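You operate a simulated robot arm through the tools that you are given. There is no shell and no other tool.

You are at the controls of a simulated robot arm. One attempt, no reset.

TASK
Close the wash bag and put it in the basket.
Fine: fold its flap over, then press both studs shut.
Where things are to end (x, y in the base frame): wash bag within 0.05 m of [0.6, 0.02].

Only the result counts: the job must be done as asked and must still hold three seconds after the hand-in. Knocking over, shifting, dropping, spilling or breaking anything else fails it. Flat cloth is picked up by pressing the open fingertips on it (5 to 10 N) and closing them slowly along it; thin cloth reads only 2 to 8 mm in the jaws.

THE ROBOT
A 6-joint arm with a fingered hand, fixed in place. Base frame: the origin is at the foot of the arm, x ahead of it, y to its left, z up; the work surface is at about z = 0.82. Units: m, rad, N and s.
With the tool pointing down near the work surface it reaches from about 0.18 to 0.86 m from the base axis. Its first joint turns from -2.897 to 2.897 rad. Payload 5 kg.
The TCP is the grasp point between the finger pads, 0.036 m short of the fingertips. In the tool frame z runs along the fingers and y along their closing line. Largest opening 0.12 m; the body of the gripper starts 0.042 m behind the TCP. The gripper is a hand of 4 fingers: y runs from the thumb to the fingers, the wrist lies at [-0.019, -0.123, -0.211] in the tool frame.
Orientation is that of the tool frame in the base frame, as a unit quaternion [w, x, y, z]. With the fingers straight down and the wrist toward the robot, the tool's x, y and z point along [0, 1, 0], [1, 0, 0] and [0, 0, -1] of the base frame.

THE INTERFACE
- The arm moves only by the tool send_rows. Its arguments are lists of equal length, an entry for each row: "travel": the shift along the tool's x, y, z in units of 250 mm (1.0 is 250 mm), a list of three; "rotation": the turn, a rotation vector about the tool's x, y, z in units of 60 degrees (1.0 is 60 degrees), a list of three. In form: {"travel": [[x, y, z], ...], "rotation": [[ax, ay, az], ...]}. A call has 1 to 20 rows; each row is the pose to reach, as a shift and turn from the pose commanded when the call began, along the tool's axes at that moment. A call with a number of a shift or a turn outside -1 to 1 is refused whole. A row lasts 0.2 s, in which the tool goes at most 0.05 m and 0.15 rad; a call with a longer step from one row to the next is refused whole. A pose out of reach is approached as far as the arm can. The call stops where the force on the tool passes 40 N (or 10 N more than at its start, if that is more) or the arm is blocked; 0.2 s more then pass. In this call time passes only in rows, and 0.2 s behind the last. The reply holds the time, the measured pose of the TCP, the force on the tool along the base axes, the opening and the grip force, in the units named above and with some noise, with the torque about the TCP (base axes, N m) and any sound that the robot's microphone picked up.
- Cameras (640 x 400 px; columns grow to the right, rows downward): "scene" is fixed at [0.3956, 0.6537, 1.548]; the picture's right is [-0.80, -0.60, 0.00], its down [-0.50, 0.66, -0.56] and it looks along [0.34, -0.45, -0.83] (base axes); focal length 312 px, centre (320, 200). "wrist" rides on the gripper at [0.073, -0.101, -0.142] in the tool frame; the picture's right is [-0.79, 0.29, -0.54], its down [-0.56, -0.70, 0.44] and it looks along [-0.25, 0.65, 0.71] (tool axes); focal length 280 px, centre (320, 200). There is no depth. A picture from a camera that has moved, and an enlarged one, comes with that camera's place and axes in the base frame and with its lens. The place of the scene camera against the robot may be out by one fixed shift of up to 0.012 m in any direction.
- snapshot(camera): a new picture of that camera. It takes no simulated time.
- raise_lower(by): slides the trunk up (or, below 0, down) by that many m; the arm rides with it, the base frame stays. It gives what a move gives, with no picture.
- set_fingers(index, middle, ring, thumb_bend, thumb_turn): sets how far each is bent, from 0 (flat) to 1 (curled in); at 0.3 the hand is open as for a grip, at 0.7 the pads meet at the TCP. One left out holds its place. A second passes; each finger stops where it meets its share of the squeeze, and holds until it gets a number again. It is the only way to open and close the hand. It gives what a move gives, with no picture; readings hold the bend of each and the force on the fingers (four entries, about 0 where the hand has none), thumb and palm. thumb_turn goes from beside the hand (0) to across from the fingers (1), as for a grip.
- enlarge(camera, box): a new picture of the part [left, top, right, bottom] of that camera's present view, enlarged. It takes no simulated time.
- hand_in(): hands the job in; it is judged then, once.

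Places have to be worked out from the pictures, the camera data and where the tool is seen. Open the gripper and draw the arm clear of the work before you hand the job in, unless the task says otherwise.

The tools are called after "Emit:" as a command line: name --argument value ..., lists and objects as JSON in quotes. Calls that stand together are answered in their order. send_rows: Moves the arm, as the interface text tells. Its arguments: {"type":"object","properties":{"travel":{"type":"array","items":{"type":"array","items":{"type":"number"}}},"rotation":{"type":"array","items":{"type":"array","items":{"type":"number"}}}},"required":["travel","rotation"]} The other tools are called the same way: raise_lower (by) slides the trunk up or down; set_fingers (index, middle, ring, thumb_bend, thumb_turn) moves the fingers one by one; snapshot (camera) takes a picture; enlarge (camera, box) takes an enlarged picture of a part of a camera's view; hand_in () hands the job in.

At the start:

```text
time: 0.0
position: [0.6211, 0.3526, 1.1644]
ee_rot: [-0.001, 0.707, 0.707, 0.0]
contact_force: [-0.2, -1.3, 0.1]
torque: [0.01, 0.0, -0.02]
opening: 0.1197
finger_force: 0.1
shape: jaw
bend: [0.3, 0.3, 0.3, 0.3, 0.98]
finger forces: [0.0, 0.0, 0.0, 0.0, 0.1, 0.0]
trunk travel left (down, up): [-0.7, 0.14]
```

scene: 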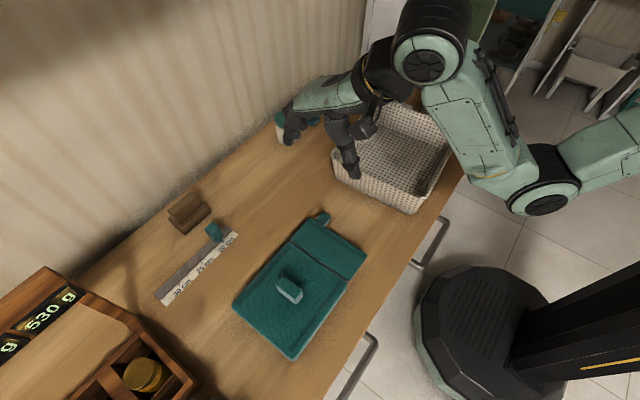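
wrist: 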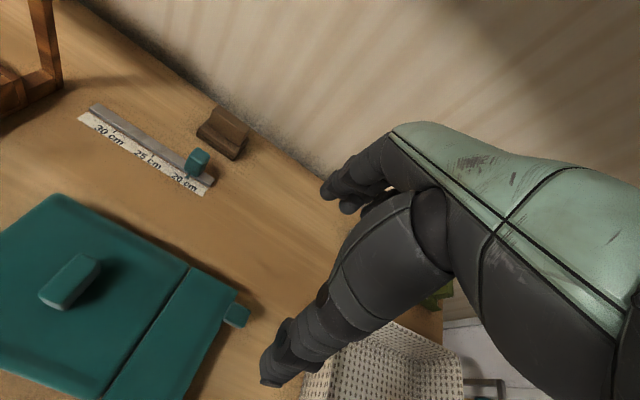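

I start by looking closer at the bag, the studs and the basket in both cameras.

Emit:
enlarge --camera "scene" --box '[200, 180, 400, 380]'

Emit:
enlarge --camera "wrist" --box '[0, 150, 300, 400]'

Emit:
enlarge --camera "scene" --box '[260, 60, 480, 240]'

```text
2.00 times, centred on (300, 280) of scene
camera zoom: at [0.3956, 0.6537, 1.548], right [-0.8, -0.6, 0.0], down [-0.5, 0.66, -0.56], along [0.34, -0.45, -0.83], focal length 624 px, centre (360, 40)
```

zoom: 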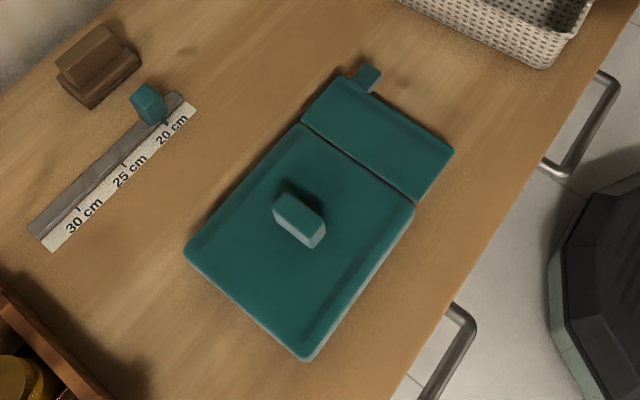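

```text
1.60 times, centred on (150, 275) of wrist
camera zoom: at [0.5204, 0.424, 1.3073], right [0.29, -0.79, 0.54], down [-0.7, -0.56, -0.44], along [0.65, -0.25, -0.71], focal length 449 px, centre (592, 80)
```

zoom: 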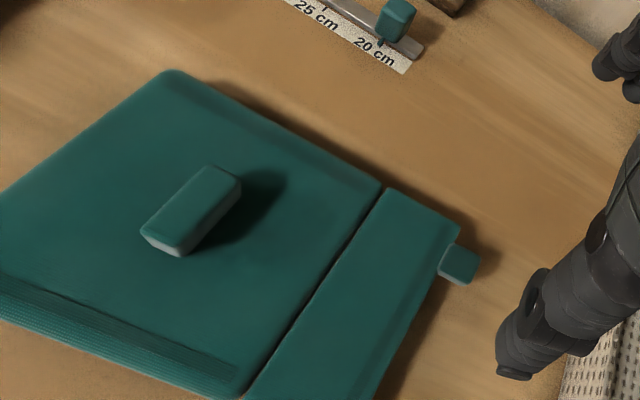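

```text
2.22 times, centred on (370, 150) of scene
camera zoom: at [0.3956, 0.6537, 1.548], right [-0.8, -0.6, 0.0], down [-0.5, 0.66, -0.56], along [0.34, -0.45, -0.83], focal length 694 px, centre (209, 311)
```

zoom: 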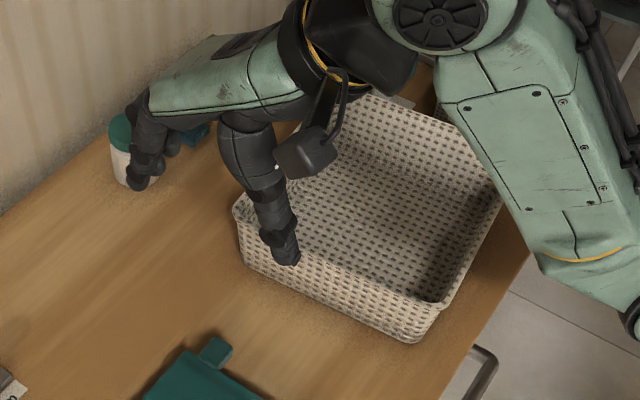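

The bag spans about x 0.49–0.67, y 0.41–0.61 with a raised handle at about (0.583, 0.514); the flap lies open toward −y down to y≈0.335 with a small tab near (0.64, 0.32). I zoom in to check heights of tab and flap.

Emit:
enlarge --camera "scene" --box '[290, 200, 370, 260]'

Emit:
enlarge --camera "wrist" --box '[180, 250, 280, 350]'

Emit:
enlarge --camera "scene" --box '[230, 240, 350, 360]'

```text
6.67 times, centred on (330, 230) of scene
camera zoom: at [0.3956, 0.6537, 1.548], right [-0.8, -0.6, 0.0], down [-0.5, 0.66, -0.56], along [0.34, -0.45, -0.83], focal length 2081 px, centre (253, 0)
```

zoom: 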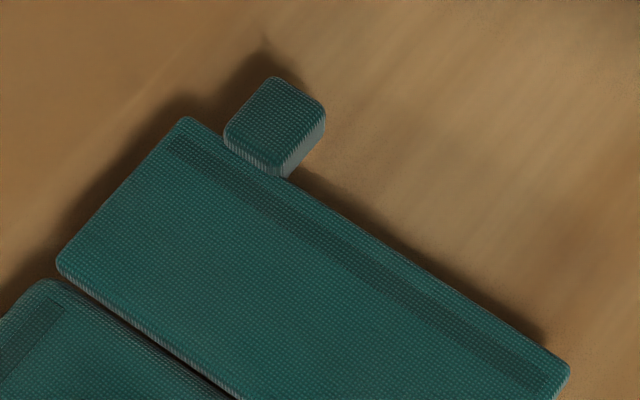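

```text
4.00 times, centred on (230, 300) of wrist
camera zoom: at [0.5204, 0.424, 1.3073], right [0.29, -0.79, 0.54], down [-0.7, -0.56, -0.44], along [0.65, -0.25, -0.71], focal length 1122 px, centre (680, -200)
```

zoom: 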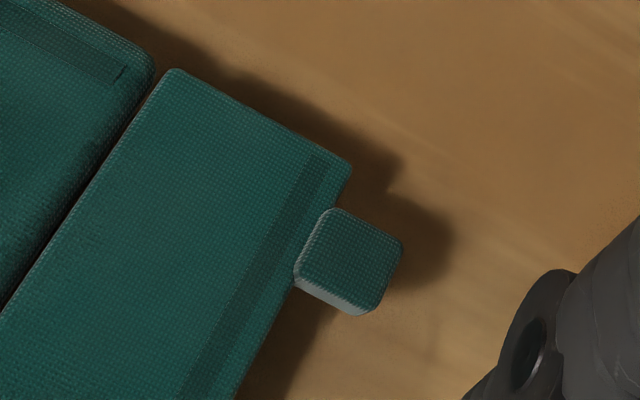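

```text
3.33 times, centred on (290, 300) of scene
camera zoom: at [0.3956, 0.6537, 1.548], right [-0.8, -0.6, 0.0], down [-0.5, 0.66, -0.56], along [0.34, -0.45, -0.83], focal length 1040 px, centre (420, -133)
```

zoom: 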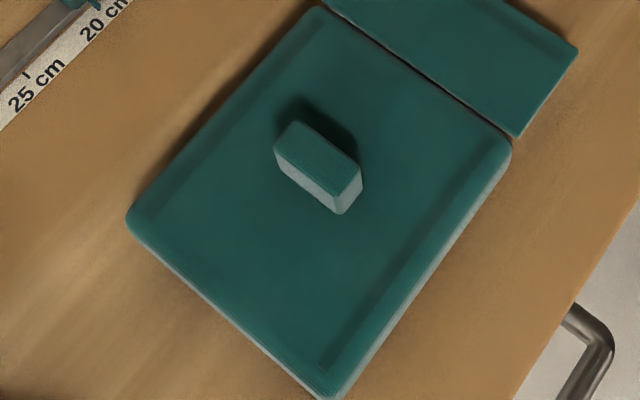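

The tab top triangulates to roughly (0.643, 0.314, 0.845). I move above it at TCP z≈1.0 to get a closer wrist view before pinching.

Emit:
send_rows --travel '[[-0.034, 0.018, 0.13], [-0.068, 0.035, 0.26], [-0.102, 0.053, 0.39], [-0.136, 0.07, 0.52], [-0.17, 0.088, 0.658]]' --rotation '[[0, 0, 0], [0, 0, 0], [0, 0, 0], [0, 0, 0], [0, 0, 0]]'

Emit:
snapshot --camera "wrist"

Emit:
snapshot --camera "scene"

```text
time: 1.2
position: [0.6447, 0.3097, 1.0]
ee_rot: [-0.002, 0.706, 0.708, -0.001]
contact_force: [-0.3, 0.3, -0.1]
torque: [0.0, -0.01, -0.01]
opening: 0.1196
finger_force: 0.1
shape: jaw
bend: [0.3, 0.3, 0.3, 0.3, 0.98]
finger forces: [0.0, 0.0, 0.1, 0.1, 0.1, 0.0]
trunk travel left (down, up): [-0.7, 0.14]
```

```text
taken
camera wrist: at [0.5427, 0.3814, 1.1423], right [0.29, -0.79, 0.54], down [-0.7, -0.56, -0.44], along [0.65, -0.25, -0.72], focal length 280 px, centre (320, 200)
```

wrist: 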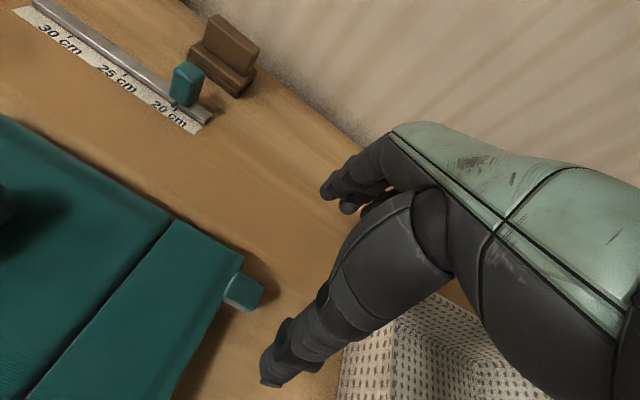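

```text
taken
```

scene: 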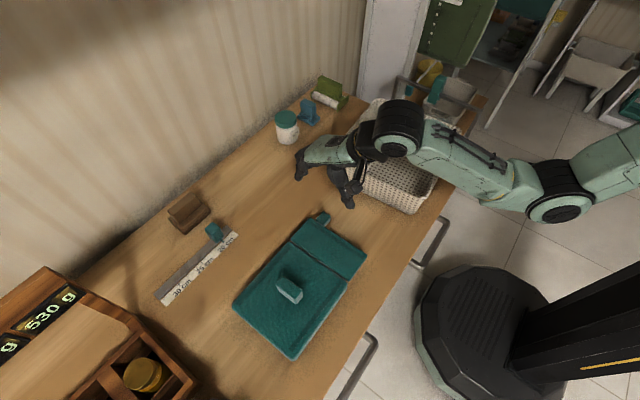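

The hand hovers above; I zoom in on the tab and flap edge from this new viewpoint to pin down their height.

Emit:
enlarge --camera "wrist" --box '[180, 230, 300, 350]'

Emit:
enlarge --camera "scene" --box '[280, 130, 400, 250]'

```text
3.33 times, centred on (240, 290) of wrist
camera zoom: at [0.5427, 0.3814, 1.1423], right [0.29, -0.79, 0.54], down [-0.7, -0.56, -0.44], along [0.65, -0.25, -0.72], focal length 935 px, centre (587, -100)
```

zoom: 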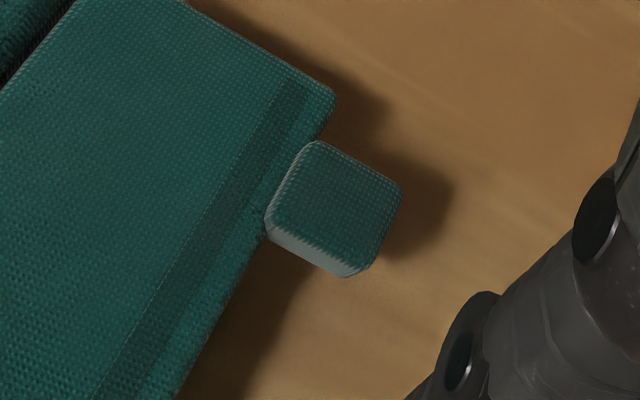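

```text
3.33 times, centred on (340, 190) of scene
camera zoom: at [0.3956, 0.6537, 1.548], right [-0.8, -0.6, 0.0], down [-0.5, 0.66, -0.56], along [0.34, -0.45, -0.83], focal length 1040 px, centre (253, 233)
```

zoom: 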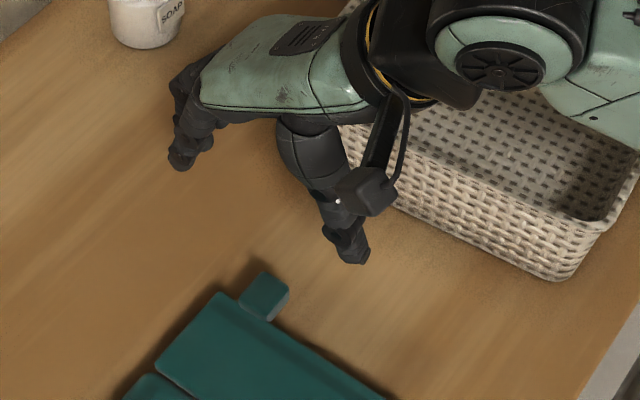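

The flap and tab hover above the table (tab top ≈0.85), so a pinch across x with thumb and middle finger suits. I test which finger is on which side by bending the index in the air.

Emit:
set_fingers --index 0.8

Emit:
snapshot --camera "wrist"

Emit:
enlarge --camera "scene" --box '[280, 110, 400, 230]'

```text
time: 2.2
position: [0.644, 0.3085, 1.0009]
ee_rot: [-0.002, 0.707, 0.707, 0.0]
contact_force: [0.2, -1.1, 0.7]
torque: [0.03, 0.02, 0.02]
opening: 0.0445
finger_force: 0.0
shape: fingers
bend: [0.8, 0.3, 0.3, 0.3, 0.98]
finger forces: [0.0, 0.0, 0.1, 0.0, 0.1, 0.1]
trunk travel left (down, up): [-0.7, 0.14]
```

```text
taken
camera wrist: at [0.5426, 0.3815, 1.1428], right [0.29, -0.79, 0.54], down [-0.7, -0.56, -0.44], along [0.65, -0.25, -0.72], focal length 280 px, centre (320, 200)
```

wrist: 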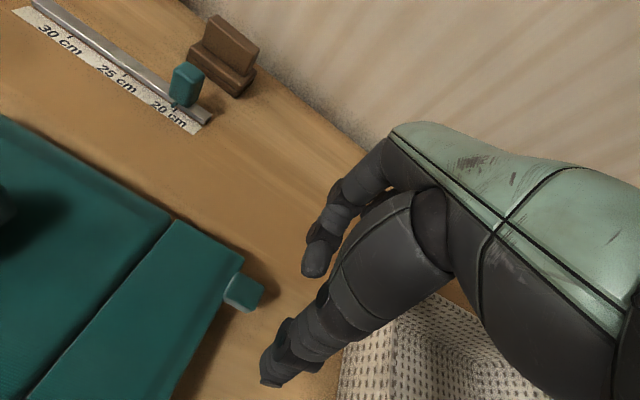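

```text
3.33 times, centred on (340, 170) of scene
camera zoom: at [0.3956, 0.6537, 1.548], right [-0.8, -0.6, 0.0], down [-0.5, 0.66, -0.56], along [0.34, -0.45, -0.83], focal length 1040 px, centre (253, 300)
```

zoom: 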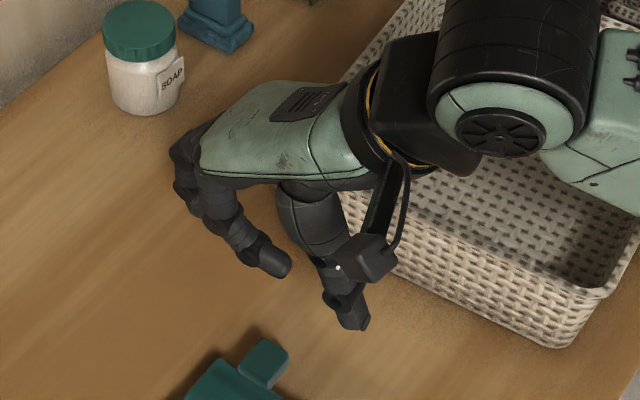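

Index is on the +y (flap) side, so I'll leave it and the ring open and pinch with thumb and middle. I reopen the index and descend over the tab to TCP z≈0.885 at (0.644, 0.313).

Emit:
set_fingers --index 0.25

Emit:
send_rows --travel '[[0.014, 0.0, 0.15], [0.014, 0.0, 0.3], [0.014, 0.0, 0.46]]' --rotation '[[0, 0, 0], [0, 0, 0], [0, 0, 0]]'

Emit:
snapshot --camera "wrist"

Emit:
enlarge --camera "scene" --box '[270, 150, 390, 270]'

```text
time: 3.2
position: [0.6431, 0.309, 1.002]
ee_rot: [-0.001, 0.707, 0.707, 0.0]
contact_force: [-1.0, -0.6, -0.9]
torque: [-0.03, -0.01, 0.0]
opening: 0.1322
finger_force: 0.0
shape: fingers
bend: [0.25, 0.3, 0.3, 0.3, 0.98]
finger forces: [0.0, 0.0, 0.0, 0.0, 0.0, 0.0]
trunk travel left (down, up): [-0.7, 0.14]
```

```text
time: 4.0
position: [0.645, 0.3131, 0.8866]
ee_rot: [0.0, 0.707, 0.708, 0.0]
contact_force: [0.5, -0.1, -0.3]
torque: [-0.02, 0.02, 0.0]
opening: 0.1323
finger_force: 0.0
shape: fingers
bend: [0.25, 0.3, 0.3, 0.3, 0.98]
finger forces: [0.0, 0.0, 0.1, 0.0, 0.0, 0.1]
trunk travel left (down, up): [-0.7, 0.14]
```

```text
taken
camera wrist: at [0.5434, 0.3848, 1.0276], right [0.29, -0.79, 0.54], down [-0.7, -0.56, -0.44], along [0.65, -0.25, -0.71], focal length 280 px, centre (320, 200)
```

wrist: 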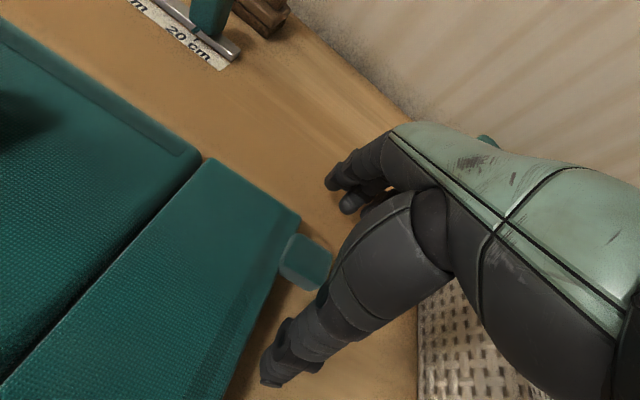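

```text
3.33 times, centred on (330, 210) of scene
camera zoom: at [0.3956, 0.6537, 1.548], right [-0.8, -0.6, 0.0], down [-0.5, 0.66, -0.56], along [0.34, -0.45, -0.83], focal length 1040 px, centre (287, 167)
```

zoom: 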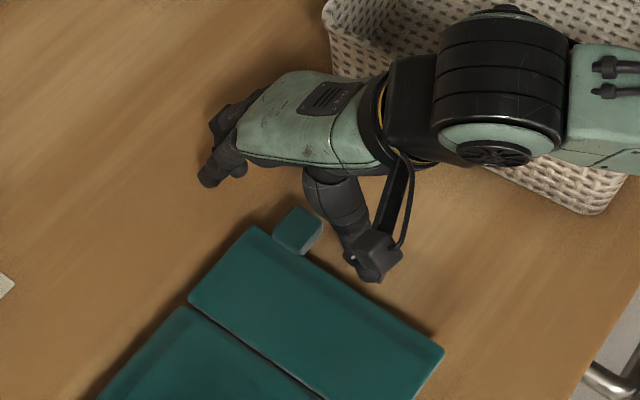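

Combining all four views, the tab top is at z≈0.865, centre (0.638, 0.320); the flap edge is near y≈0.344 and the hinge near y≈0.418. I lower to TCP z≈0.861 around the tab, then close thumb and middle on it.

Emit:
send_rows --travel '[[0.02, -0.02, 0.05], [0.02, -0.02, 0.102]]' --rotation '[[0, 0, 0], [0, 0, 0]]'

Emit:
snapshot --camera "wrist"

```text
time: 4.6
position: [0.6394, 0.3186, 0.8604]
ee_rot: [0.001, 0.708, 0.707, 0.0]
contact_force: [-1.2, -0.7, 0.0]
torque: [0.02, 0.02, 0.01]
opening: 0.1324
finger_force: 0.0
shape: fingers
bend: [0.25, 0.3, 0.3, 0.3, 0.98]
finger forces: [0.0, 0.1, 0.0, 0.0, 0.0, 0.1]
trunk travel left (down, up): [-0.7, 0.14]
```

```text
taken
camera wrist: at [0.5377, 0.3901, 1.0022], right [0.29, -0.79, 0.54], down [-0.7, -0.56, -0.44], along [0.65, -0.25, -0.71], focal length 280 px, centre (320, 200)
```

wrist: 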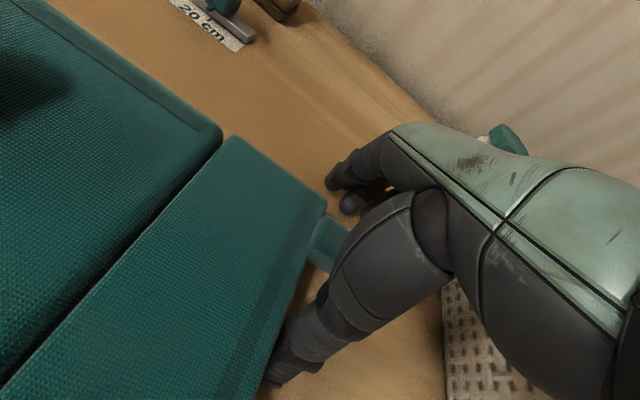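

The tab sits at the TCP in the wrist view and no contact is felt. I close thumb and middle gently toward it.

Emit:
set_fingers --middle 0.5 --thumb_bend 0.5

Emit:
snapshot --camera "wrist"

```text
time: 5.6
position: [0.6384, 0.3176, 0.86]
ee_rot: [-0.001, 0.707, 0.707, 0.001]
contact_force: [1.9, 0.4, 6.7]
torque: [-0.06, -0.33, 0.07]
opening: 0.104
finger_force: 3.2
shape: fingers
bend: [0.25, 0.49, 0.3, 0.5, 0.98]
finger forces: [0.0, 6.6, 0.0, 0.0, 0.0, 0.0]
trunk travel left (down, up): [-0.7, 0.14]
```

```text
taken
camera wrist: at [0.5373, 0.39, 1.0034], right [0.29, -0.79, 0.54], down [-0.7, -0.56, -0.44], along [0.65, -0.25, -0.71], focal length 280 px, centre (320, 200)
```

wrist: 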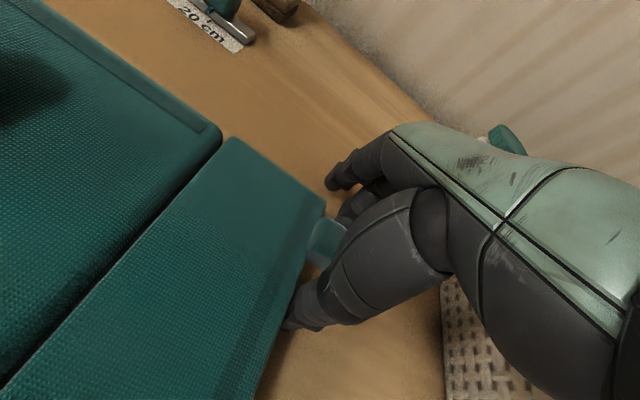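

The middle fingertip touches the table (6.7 N up, at +x); fingers reach lower when half bent. I raise 12 mm and close further.

Emit:
send_rows --travel '[[0, 0, -0.05]]' --rotation '[[0, 0, 0]]'

Emit:
set_fingers --middle 0.57 --thumb_bend 0.57

Emit:
snapshot --camera "wrist"

```text
time: 6.0
position: [0.6376, 0.3195, 0.8715]
ee_rot: [-0.001, 0.708, 0.707, -0.001]
contact_force: [0.3, 0.7, -1.0]
torque: [-0.02, -0.01, -0.01]
opening: 0.1038
finger_force: 0.0
shape: fingers
bend: [0.25, 0.5, 0.3, 0.5, 0.98]
finger forces: [0.0, 0.0, 0.0, 0.1, 0.0, 0.1]
trunk travel left (down, up): [-0.7, 0.14]
```

```text
time: 7.0
position: [0.6389, 0.3193, 0.8736]
ee_rot: [-0.001, 0.707, 0.707, 0.0]
contact_force: [-0.3, 0.0, -0.3]
torque: [-0.01, 0.0, 0.03]
opening: 0.0951
finger_force: 0.1
shape: fingers
bend: [0.25, 0.56, 0.3, 0.56, 0.98]
finger forces: [0.1, 0.0, 0.1, 0.1, 0.0, 0.0]
trunk travel left (down, up): [-0.7, 0.14]
```

```text
taken
camera wrist: at [0.5371, 0.3904, 1.0147], right [0.29, -0.79, 0.54], down [-0.7, -0.56, -0.44], along [0.65, -0.25, -0.71], focal length 280 px, centre (320, 200)
```

wrist: 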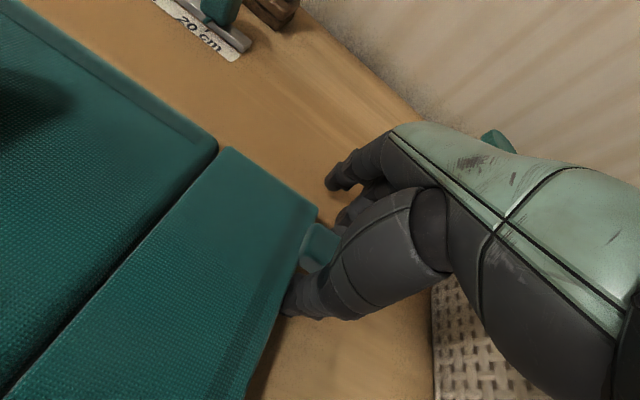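

No contact now; I keep closing thumb and middle onto the tab.

Emit:
set_fingers --middle 0.66 --thumb_bend 0.66

Emit:
enlarge --camera "wrist" --box '[220, 150, 420, 350]'

Emit:
enlarge --camera "scene" --box '[280, 160, 380, 260]'

```text
time: 8.0
position: [0.6383, 0.3183, 0.8726]
ee_rot: [-0.002, 0.707, 0.707, 0.0]
contact_force: [-0.4, -0.3, -0.1]
torque: [-0.02, 0.03, 0.04]
opening: 0.0822
finger_force: 0.7
shape: fingers
bend: [0.25, 0.65, 0.3, 0.64, 0.98]
finger forces: [0.0, 0.6, 0.0, 0.1, 2.4, 0.0]
trunk travel left (down, up): [-0.7, 0.14]
```

```text
2.00 times, centred on (320, 250) of wrist
camera zoom: at [0.537, 0.3903, 1.0147], right [0.29, -0.79, 0.54], down [-0.7, -0.56, -0.44], along [0.65, -0.25, -0.72], focal length 561 px, centre (320, 100)
```

zoom: 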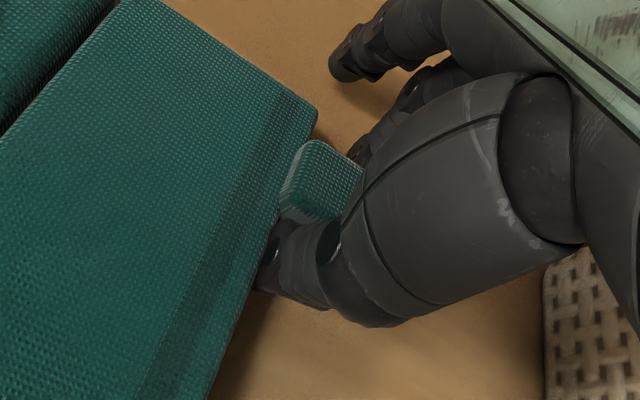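

```text
4.00 times, centred on (330, 210) of scene
camera zoom: at [0.3956, 0.6537, 1.548], right [-0.8, -0.6, 0.0], down [-0.5, 0.66, -0.56], along [0.34, -0.45, -0.83], focal length 1248 px, centre (280, 160)
```

zoom: 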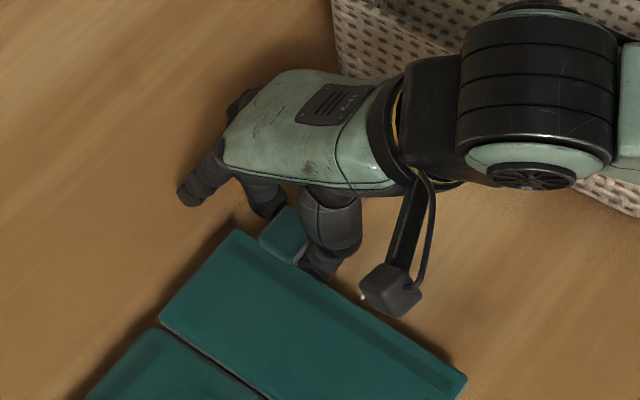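

Both thumb and middle now touch the tab; I squeeze it more firmly.

Emit:
set_fingers --middle 0.75 --thumb_bend 0.73

Emit:
enlarge --camera "wrist" --box '[220, 150, 420, 350]'

Emit:
enlarge --camera "scene" --box '[280, 160, 380, 260]'

```text
time: 9.0
position: [0.6404, 0.3176, 0.8734]
ee_rot: [-0.001, 0.707, 0.707, 0.0]
contact_force: [0.0, -2.4, -0.5]
torque: [0.02, 0.05, 0.16]
opening: 0.0728
finger_force: 5.4
shape: fingers
bend: [0.25, 0.74, 0.3, 0.71, 0.98]
finger forces: [0.1, 5.9, 0.0, 0.1, 5.3, 0.0]
trunk travel left (down, up): [-0.7, 0.14]
```

```text
2.00 times, centred on (320, 250) of wrist
camera zoom: at [0.5373, 0.3901, 1.0147], right [0.29, -0.79, 0.54], down [-0.7, -0.56, -0.44], along [0.65, -0.25, -0.72], focal length 561 px, centre (320, 100)
```

zoom: 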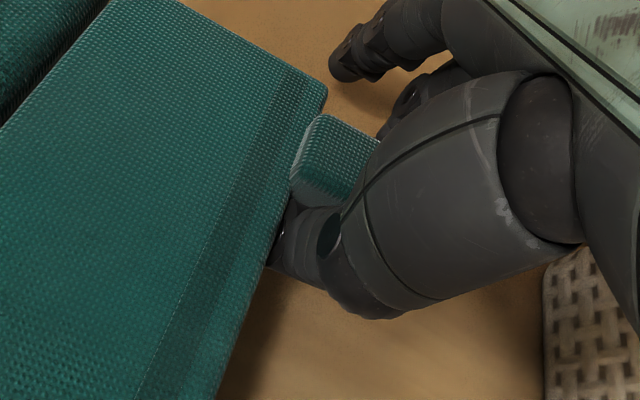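

```text
4.00 times, centred on (330, 210) of scene
camera zoom: at [0.3956, 0.6537, 1.548], right [-0.8, -0.6, 0.0], down [-0.5, 0.66, -0.56], along [0.34, -0.45, -0.83], focal length 1248 px, centre (280, 160)
```

zoom: 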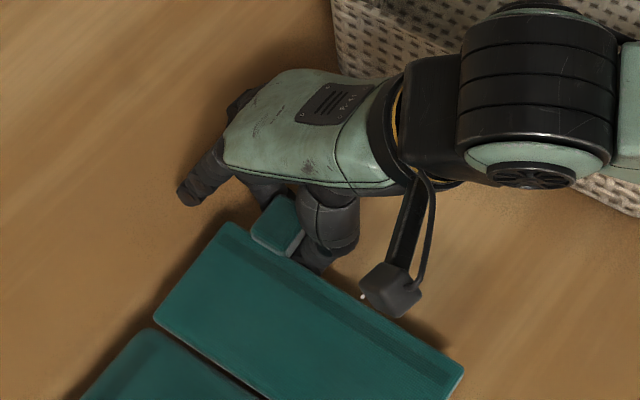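

The tab is pinched at about 5.5 N per side and has already lifted a little. I follow the hinge arc up to about 35° and check.

Emit:
send_rows --travel '[[0.003, 0, -0.025], [0.008, 0, -0.051], [0.014, 0, -0.076], [0.022, 0, -0.1], [0.032, 0, -0.124], [0.043, 0, -0.147], [0.056, 0, -0.17], [0.069, 0, -0.191]]' --rotation '[[0, 0, 0], [0, 0, 0], [0, 0, 0], [0, 0, 0], [0, 0, 0], [0, 0, 0], [0, 0, 0], [0, 0, 0]]'

Emit:
snapshot --camera "wrist"

Emit:
enlarge --camera "scene" --box '[240, 140, 400, 300]'

```text
time: 10.8
position: [0.6398, 0.3354, 0.9218]
ee_rot: [0.0, 0.707, 0.708, 0.0]
contact_force: [-1.7, -0.9, -0.6]
torque: [-0.01, 0.02, -0.01]
opening: 0.0684
finger_force: 0.8
shape: fingers
bend: [0.25, 0.75, 0.3, 0.73, 0.98]
finger forces: [0.1, 0.0, 0.1, 0.1, 1.3, 0.0]
trunk travel left (down, up): [-0.7, 0.14]
```

```text
taken
camera wrist: at [0.5373, 0.4073, 1.0625], right [0.29, -0.79, 0.54], down [-0.7, -0.56, -0.44], along [0.65, -0.25, -0.71], focal length 280 px, centre (320, 200)
```

wrist: 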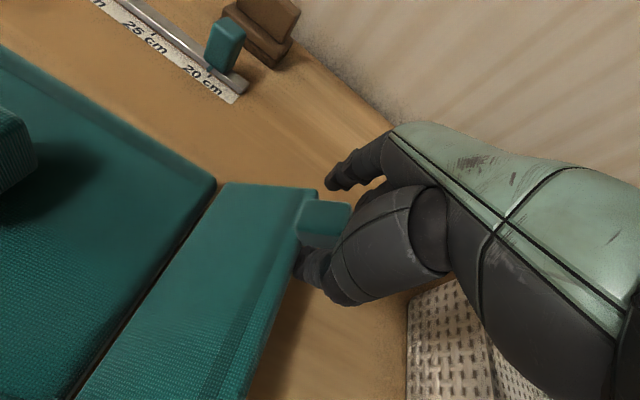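

```text
2.50 times, centred on (320, 220) of scene
camera zoom: at [0.3956, 0.6537, 1.548], right [-0.8, -0.6, 0.0], down [-0.5, 0.66, -0.56], along [0.34, -0.45, -0.83], focal length 780 px, centre (320, 150)
```

zoom: 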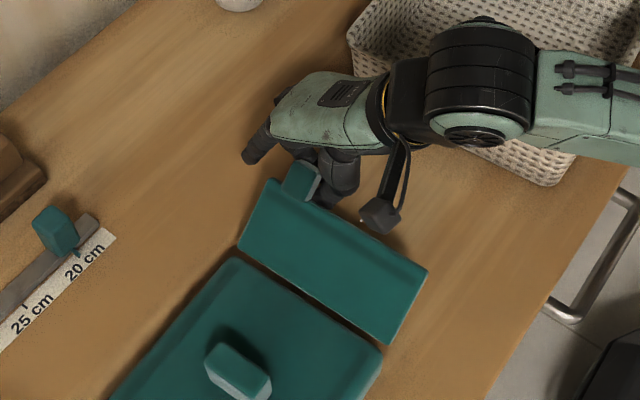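

The flap has risen, but the finger forces are low. I zoom in to see whether the tab is still between the fingers.

Emit:
enlarge --camera "wrist" --box '[240, 150, 400, 310]'

Emit:
enlarge --camera "scene" --box '[280, 160, 360, 240]'

```text
2.50 times, centred on (320, 230) of wrist
camera zoom: at [0.5373, 0.4073, 1.0625], right [0.29, -0.79, 0.54], down [-0.7, -0.56, -0.44], along [0.65, -0.25, -0.71], focal length 701 px, centre (320, 125)
```

zoom: 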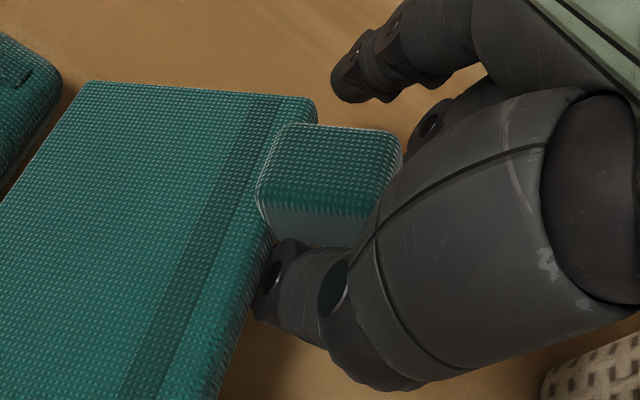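

```text
5.00 times, centred on (320, 200) of scene
camera zoom: at [0.3956, 0.6537, 1.548], right [-0.8, -0.6, 0.0], down [-0.5, 0.66, -0.56], along [0.34, -0.45, -0.83], focal length 1560 px, centre (320, 200)
```

zoom: 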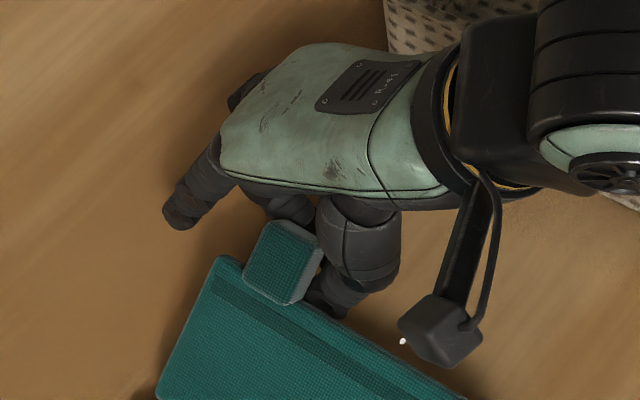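

The tab seems to rest on / between the thumb and middle tips. I tighten the pinch to keep it captive before continuing.

Emit:
set_fingers --middle 0.82 --thumb_bend 0.8

Emit:
enlarge --camera "wrist" --box '[240, 150, 400, 310]'

Emit:
enlarge --camera "scene" --box '[270, 160, 370, 260]'

```text
time: 11.8
position: [0.6395, 0.3354, 0.921]
ee_rot: [-0.001, 0.707, 0.707, 0.0]
contact_force: [-0.4, 0.1, 0.4]
torque: [-0.02, 0.0, 0.01]
opening: 0.0525
finger_force: 0.9
shape: fingers
bend: [0.25, 0.82, 0.3, 0.8, 0.98]
finger forces: [0.0, 0.0, 0.1, 0.0, 0.5, 0.0]
trunk travel left (down, up): [-0.7, 0.14]
```

```text
2.50 times, centred on (320, 230) of wrist
camera zoom: at [0.5374, 0.4073, 1.0625], right [0.29, -0.79, 0.54], down [-0.7, -0.56, -0.44], along [0.65, -0.25, -0.71], focal length 701 px, centre (320, 125)
```

zoom: 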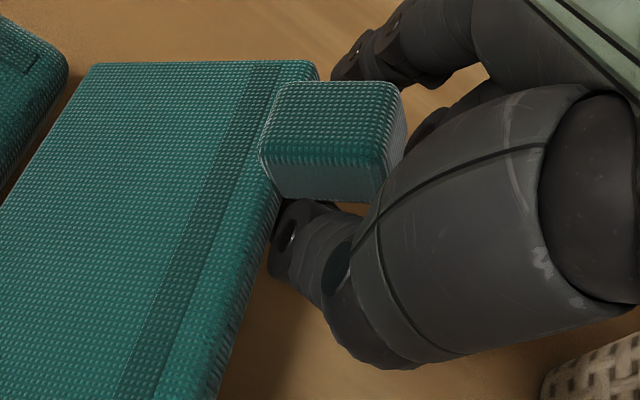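

```text
4.00 times, centred on (320, 210) of scene
camera zoom: at [0.3956, 0.6537, 1.548], right [-0.8, -0.6, 0.0], down [-0.5, 0.66, -0.56], along [0.34, -0.45, -0.83], focal length 1248 px, centre (320, 160)
```

zoom: 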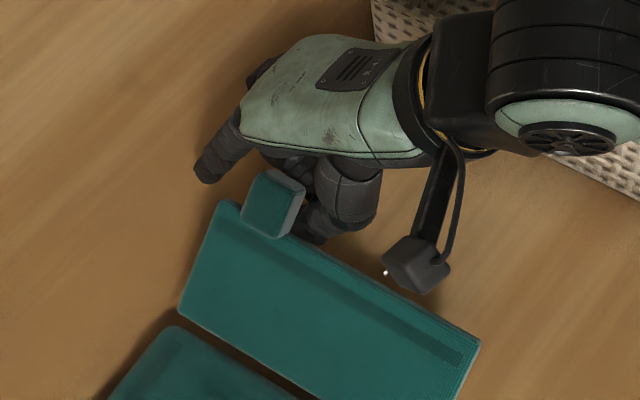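

Both views place the tab now at about (0.64, 0.366, 0.95): the flap is up ~60° and resting on the fingertips from behind. I push it on toward +y with the curled fingers, rising slightly.

Emit:
send_rows --travel '[[0.05, 0, -0.02], [0.1, 0, -0.04], [0.15, 0, -0.056], [0.2, 0, -0.06], [0.26, 0, -0.06]]' --rotation '[[0, 0, 0], [0, 0, 0], [0, 0, 0], [0, 0, 0], [0, 0, 0]]'

Emit:
snapshot --camera "wrist"

Emit:
enlarge --camera "scene" --box '[240, 160, 400, 320]'

```text
time: 13.0
position: [0.6386, 0.3997, 0.9357]
ee_rot: [0.0, 0.707, 0.707, 0.0]
contact_force: [0.3, 0.8, -0.1]
torque: [-0.01, 0.02, -0.03]
opening: 0.0517
finger_force: 0.0
shape: fingers
bend: [0.25, 0.82, 0.3, 0.8, 0.98]
finger forces: [0.0, 0.0, 0.1, 0.0, 0.1, 0.1]
trunk travel left (down, up): [-0.7, 0.14]
```

```text
taken
camera wrist: at [0.5371, 0.4729, 1.0774], right [0.29, -0.79, 0.54], down [-0.7, -0.56, -0.44], along [0.65, -0.25, -0.71], focal length 280 px, centre (320, 200)
```

wrist: 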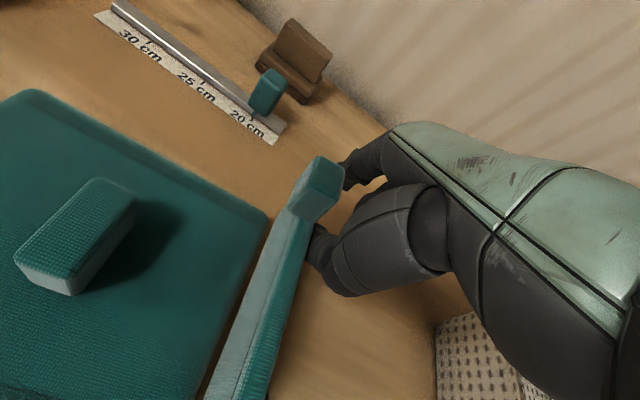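

```text
2.50 times, centred on (320, 240) of scene
camera zoom: at [0.3956, 0.6537, 1.548], right [-0.8, -0.6, 0.0], down [-0.5, 0.66, -0.56], along [0.34, -0.45, -0.83], focal length 780 px, centre (320, 100)
```

zoom: 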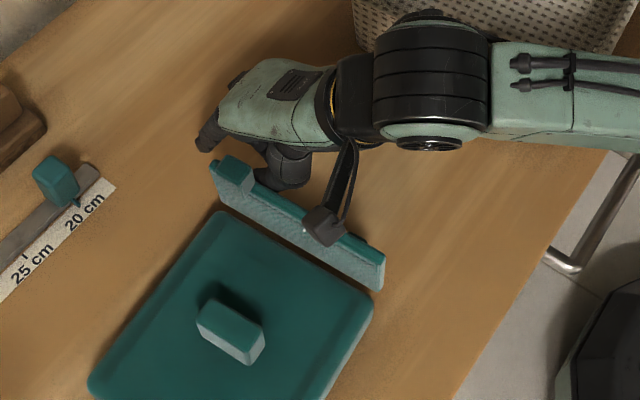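

The flap is now about vertical. I keep pushing +y another 5 cm to bring it past the tipping point.

Emit:
send_rows --travel '[[0.05, 0, 0.0], [0.1, 0, 0.01], [0.15, 0, 0.02], [0.2, 0, 0.03]]' --rotation '[[0, 0, 0], [0, 0, 0], [0, 0, 0], [0, 0, 0]]'

Emit:
snapshot --camera "wrist"

Emit:
enlarge --camera "scene" --box '[240, 160, 400, 320]'

```text
time: 14.0
position: [0.6387, 0.4507, 0.928]
ee_rot: [0.0, 0.707, 0.707, 0.0]
contact_force: [0.4, 0.1, -0.1]
torque: [0.0, -0.01, -0.01]
opening: 0.0513
finger_force: 0.0
shape: fingers
bend: [0.25, 0.82, 0.3, 0.8, 0.98]
finger forces: [0.1, 0.0, 0.0, 0.1, 0.0, 0.1]
trunk travel left (down, up): [-0.7, 0.14]
```

```text
taken
camera wrist: at [0.5373, 0.5228, 1.0698], right [0.29, -0.79, 0.54], down [-0.7, -0.56, -0.44], along [0.65, -0.25, -0.71], focal length 280 px, centre (320, 200)
```

wrist: 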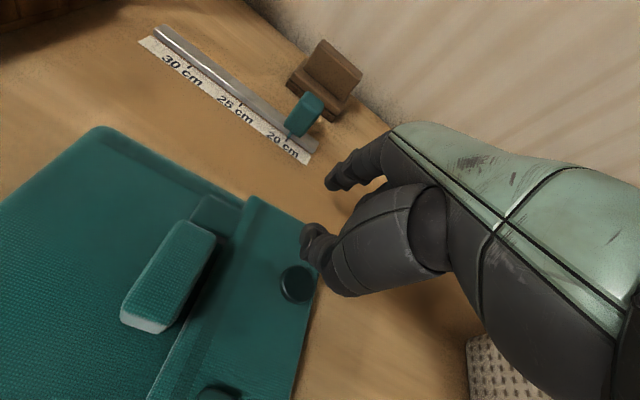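

```text
2.50 times, centred on (320, 240) of scene
camera zoom: at [0.3956, 0.6537, 1.548], right [-0.8, -0.6, 0.0], down [-0.5, 0.66, -0.56], along [0.34, -0.45, -0.83], focal length 780 px, centre (320, 100)
```

zoom: 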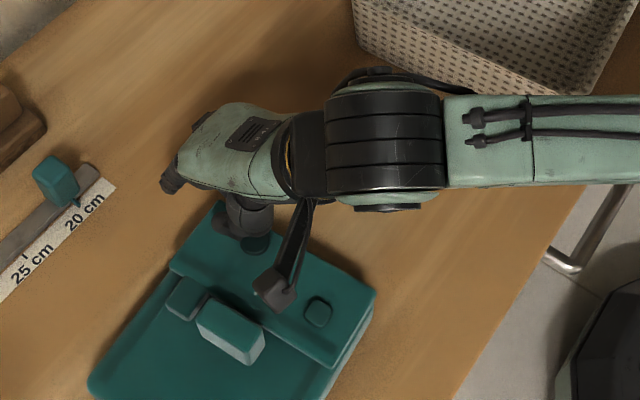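

The flap has fallen over and both studs are visible on it. I raise the hand to get a clear look at the studs and whether the flap lies flat.

Emit:
send_rows --travel '[[-0.05, 0, -0.1], [-0.1, 0, -0.25], [-0.2, 0, -0.4], [-0.3, 0, -0.55]]' --rotation '[[0, 0, 0], [0, 0, 0], [0, 0, 0], [0, 0, 0]]'

Emit:
snapshot --camera "wrist"

Emit:
enlarge --camera "scene" --box '[220, 180, 380, 340]'

```text
time: 15.0
position: [0.639, 0.3734, 1.0672]
ee_rot: [-0.001, 0.707, 0.707, 0.0]
contact_force: [-0.2, 0.4, 0.2]
torque: [0.04, -0.02, 0.01]
opening: 0.0513
finger_force: 0.0
shape: fingers
bend: [0.25, 0.82, 0.3, 0.8, 0.98]
finger forces: [0.0, 0.1, 0.1, 0.0, 0.0, 0.0]
trunk travel left (down, up): [-0.7, 0.14]
```

```text
taken
camera wrist: at [0.5375, 0.4453, 1.2088], right [0.29, -0.79, 0.54], down [-0.7, -0.56, -0.44], along [0.65, -0.25, -0.72], focal length 280 px, centre (320, 200)
```

wrist: 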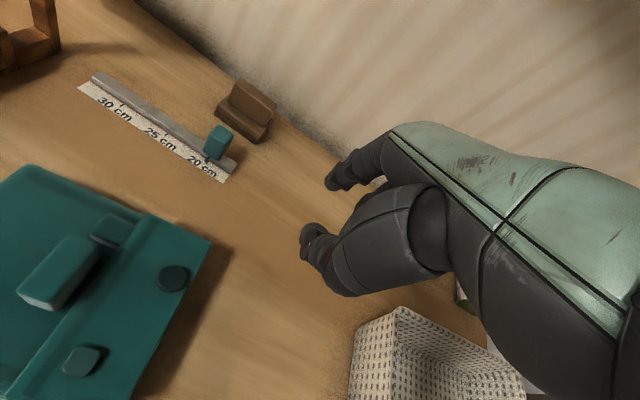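

```text
2.50 times, centred on (300, 260) of scene
camera zoom: at [0.3956, 0.6537, 1.548], right [-0.8, -0.6, 0.0], down [-0.5, 0.66, -0.56], along [0.34, -0.45, -0.83], focal length 780 px, centre (370, 50)
```

zoom: 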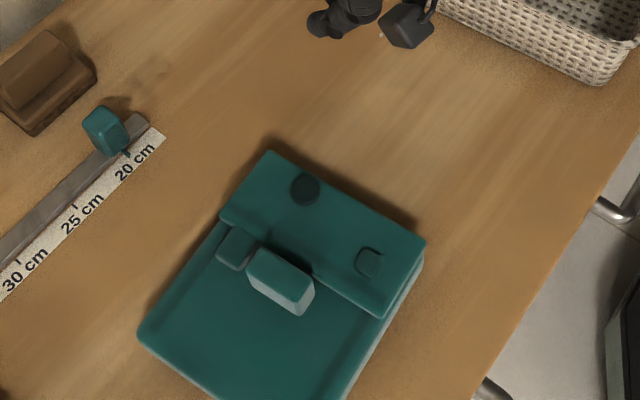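

The flap lies over the bag. I zoom on both studs to see their shape and position.

Emit:
enlarge --camera "scene" --box '[265, 210, 335, 280]'

Emit:
enlarge --camera "wrist" --box '[20, 200, 220, 400]'

```text
5.71 times, centred on (300, 245) of scene
camera zoom: at [0.3956, 0.6537, 1.548], right [-0.8, -0.6, 0.0], down [-0.5, 0.66, -0.56], along [0.34, -0.45, -0.83], focal length 1783 px, centre (434, -57)
```

zoom: 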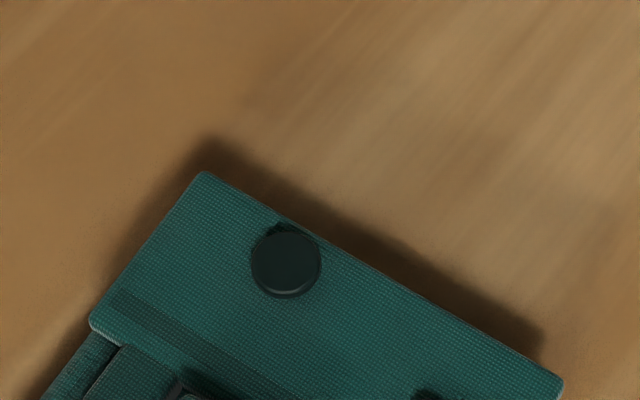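

```text
2.00 times, centred on (120, 300) of wrist
camera zoom: at [0.5375, 0.4453, 1.2088], right [0.29, -0.79, 0.54], down [-0.7, -0.56, -0.44], along [0.65, -0.25, -0.72], focal length 561 px, centre (720, 0)
```

zoom: 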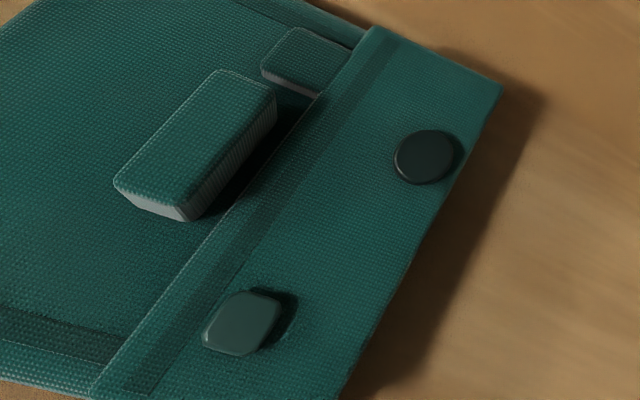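

Studs triangulate to a round one at about (0.628, 0.447) and an octagonal one at about (0.538, 0.469), tops ≈0.875. I form a pressing tip: index and ring curled away, thumb and middle pinched together.

Emit:
set_fingers --index 1.0 --ring 1.0 --middle 0.7 --thumb_bend 0.7

Emit:
snapshot --camera "wrist"

Emit:
enlarge --camera "scene" --box '[270, 120, 390, 240]'

```text
time: 16.0
position: [0.6404, 0.3739, 1.0675]
ee_rot: [-0.001, 0.708, 0.707, -0.001]
contact_force: [0.3, -0.2, -0.4]
torque: [0.0, -0.01, 0.0]
opening: 0.0048
finger_force: 0.1
shape: fingers
bend: [0.78, 0.7, 1.0, 0.66, 0.97]
finger forces: [0.0, 0.0, 0.0, 0.1, 0.0, 0.1]
trunk travel left (down, up): [-0.7, 0.14]
```

```text
taken
camera wrist: at [0.5379, 0.4464, 1.2083], right [0.29, -0.79, 0.54], down [-0.7, -0.56, -0.44], along [0.65, -0.25, -0.72], focal length 280 px, centre (320, 200)
```

wrist: 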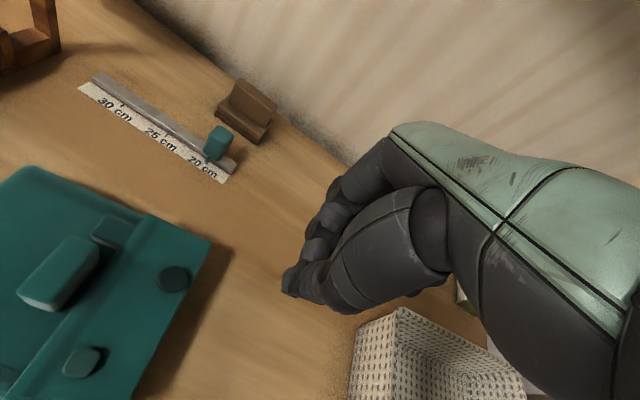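

```text
3.33 times, centred on (330, 180) of scene
camera zoom: at [0.3956, 0.6537, 1.548], right [-0.8, -0.6, 0.0], down [-0.5, 0.66, -0.56], along [0.34, -0.45, -0.83], focal length 1040 px, centre (287, 267)
```

zoom: 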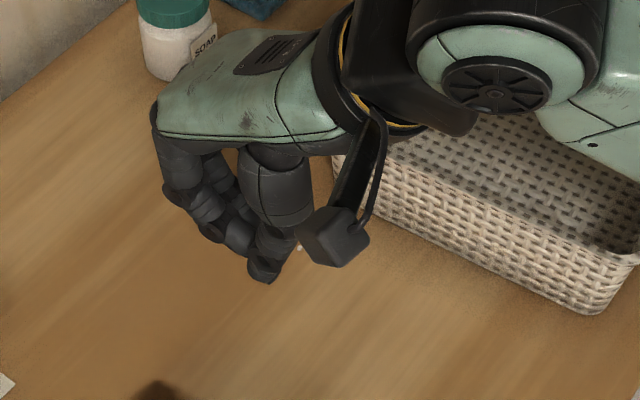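

The thumb/middle tips form a compact point about 4 cm below the TCP. I move over the round stud and stop about 3 cm above it to verify alignment.

Emit:
send_rows --travel '[[0.09, -0.003, 0.1], [0.18, -0.006, 0.2], [0.28, -0.01, 0.3], [0.28, -0.01, 0.4], [0.28, -0.01, 0.49]]' --rotation '[[0, 0, 0], [0, 0, 0], [0, 0, 0], [0, 0, 0], [0, 0, 0]]'

Emit:
enlarge --camera "wrist" --box '[180, 150, 380, 350]'

Emit:
enlarge --camera "scene" --box '[240, 180, 360, 300]'

```text
time: 17.2
position: [0.6361, 0.4459, 0.9431]
ee_rot: [-0.001, 0.707, 0.707, 0.001]
contact_force: [-0.6, 0.2, -0.7]
torque: [0.04, 0.0, -0.03]
opening: 0.0058
finger_force: 0.0
shape: fingers
bend: [0.79, 0.7, 1.0, 0.66, 0.97]
finger forces: [0.0, 0.0, 0.1, 0.1, 0.1, 0.0]
trunk travel left (down, up): [-0.7, 0.14]
```

```text
2.00 times, centred on (280, 250) of wrist
camera zoom: at [0.5344, 0.517, 1.0845], right [0.29, -0.79, 0.54], down [-0.7, -0.56, -0.44], along [0.65, -0.25, -0.71], focal length 561 px, centre (400, 100)
```

zoom: 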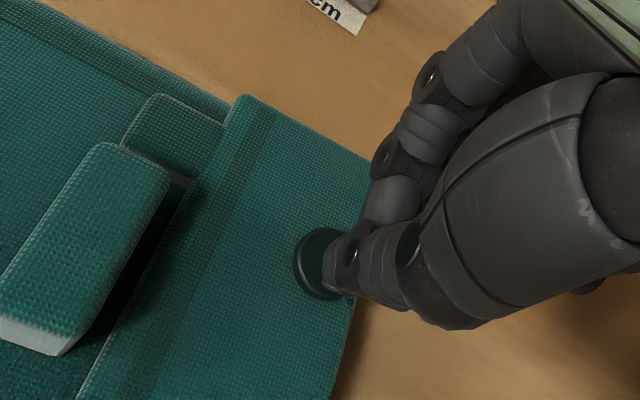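

```text
3.33 times, centred on (300, 240) of scene
camera zoom: at [0.3956, 0.6537, 1.548], right [-0.8, -0.6, 0.0], down [-0.5, 0.66, -0.56], along [0.34, -0.45, -0.83], focal length 1040 px, centre (387, 67)
```

zoom: 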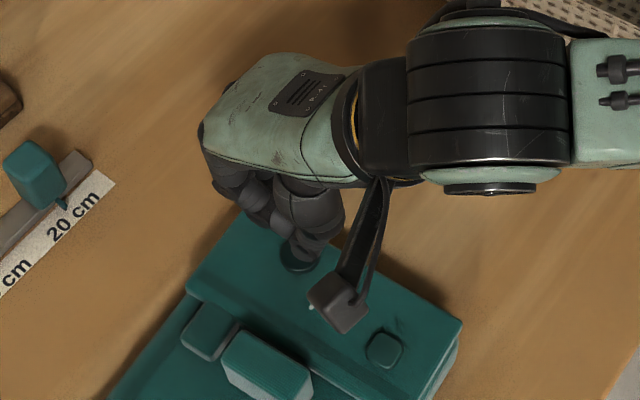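

The tip appears slightly to −x of the stud; I shift +8 mm in x, −3 mm in y and descend in small steps until contact.

Emit:
send_rows --travel '[[-0.012, 0.032, 0.0], [-0.012, 0.032, 0.03], [-0.012, 0.032, 0.06], [-0.012, 0.032, 0.09]]' --rotation '[[0, 0, 0], [0, 0, 0], [0, 0, 0], [0, 0, 0]]'

Emit:
enlarge --camera "wrist" --box '[180, 150, 380, 350]'

Emit:
enlarge --camera "scene" --box '[240, 180, 360, 300]'

```text
time: 18.2
position: [0.6444, 0.4428, 0.9219]
ee_rot: [0.0, 0.707, 0.707, 0.001]
contact_force: [0.6, 0.6, 2.3]
torque: [0.07, 0.05, -0.01]
opening: 0.0064
finger_force: 0.0
shape: fingers
bend: [0.79, 0.7, 1.0, 0.66, 0.97]
finger forces: [0.0, 0.1, 0.0, 0.0, 0.1, 0.0]
trunk travel left (down, up): [-0.7, 0.14]
```

```text
2.00 times, centred on (280, 250) of wrist
camera zoom: at [0.5424, 0.514, 1.063], right [0.29, -0.79, 0.54], down [-0.7, -0.56, -0.44], along [0.65, -0.25, -0.71], focal length 561 px, centre (400, 100)
```

zoom: 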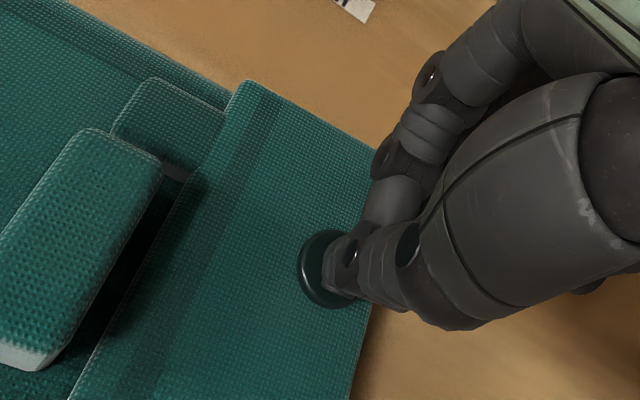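

```text
3.33 times, centred on (300, 240) of scene
camera zoom: at [0.3956, 0.6537, 1.548], right [-0.8, -0.6, 0.0], down [-0.5, 0.66, -0.56], along [0.34, -0.45, -0.83], focal length 1040 px, centre (387, 67)
```

zoom: 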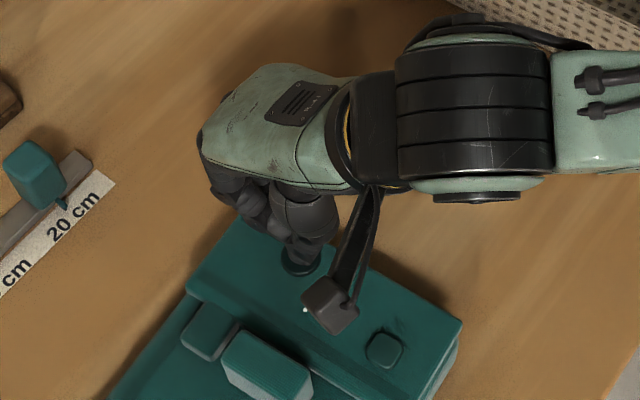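

Contact has begun (2.3 N) with the tip on the stud. I press further in small steps, listening for the click.

Emit:
send_rows --travel '[[0, 0, 0.012], [0, 0, 0.024], [0, 0, 0.036]]' --rotation '[[0, 0, 0], [0, 0, 0], [0, 0, 0]]'

```text
time: 19.0
position: [0.6438, 0.4409, 0.92]
ee_rot: [-0.001, 0.707, 0.707, 0.006]
contact_force: [-2.1, -0.9, 34.6]
torque: [0.38, 0.97, 0.05]
opening: 0.007
finger_force: 22.3
shape: fingers
bend: [0.8, 0.7, 1.0, 0.68, 0.98]
finger forces: [0.0, 0.0, 0.0, 0.0, 44.6, 0.0]
trunk travel left (down, up): [-0.7, 0.14]
```

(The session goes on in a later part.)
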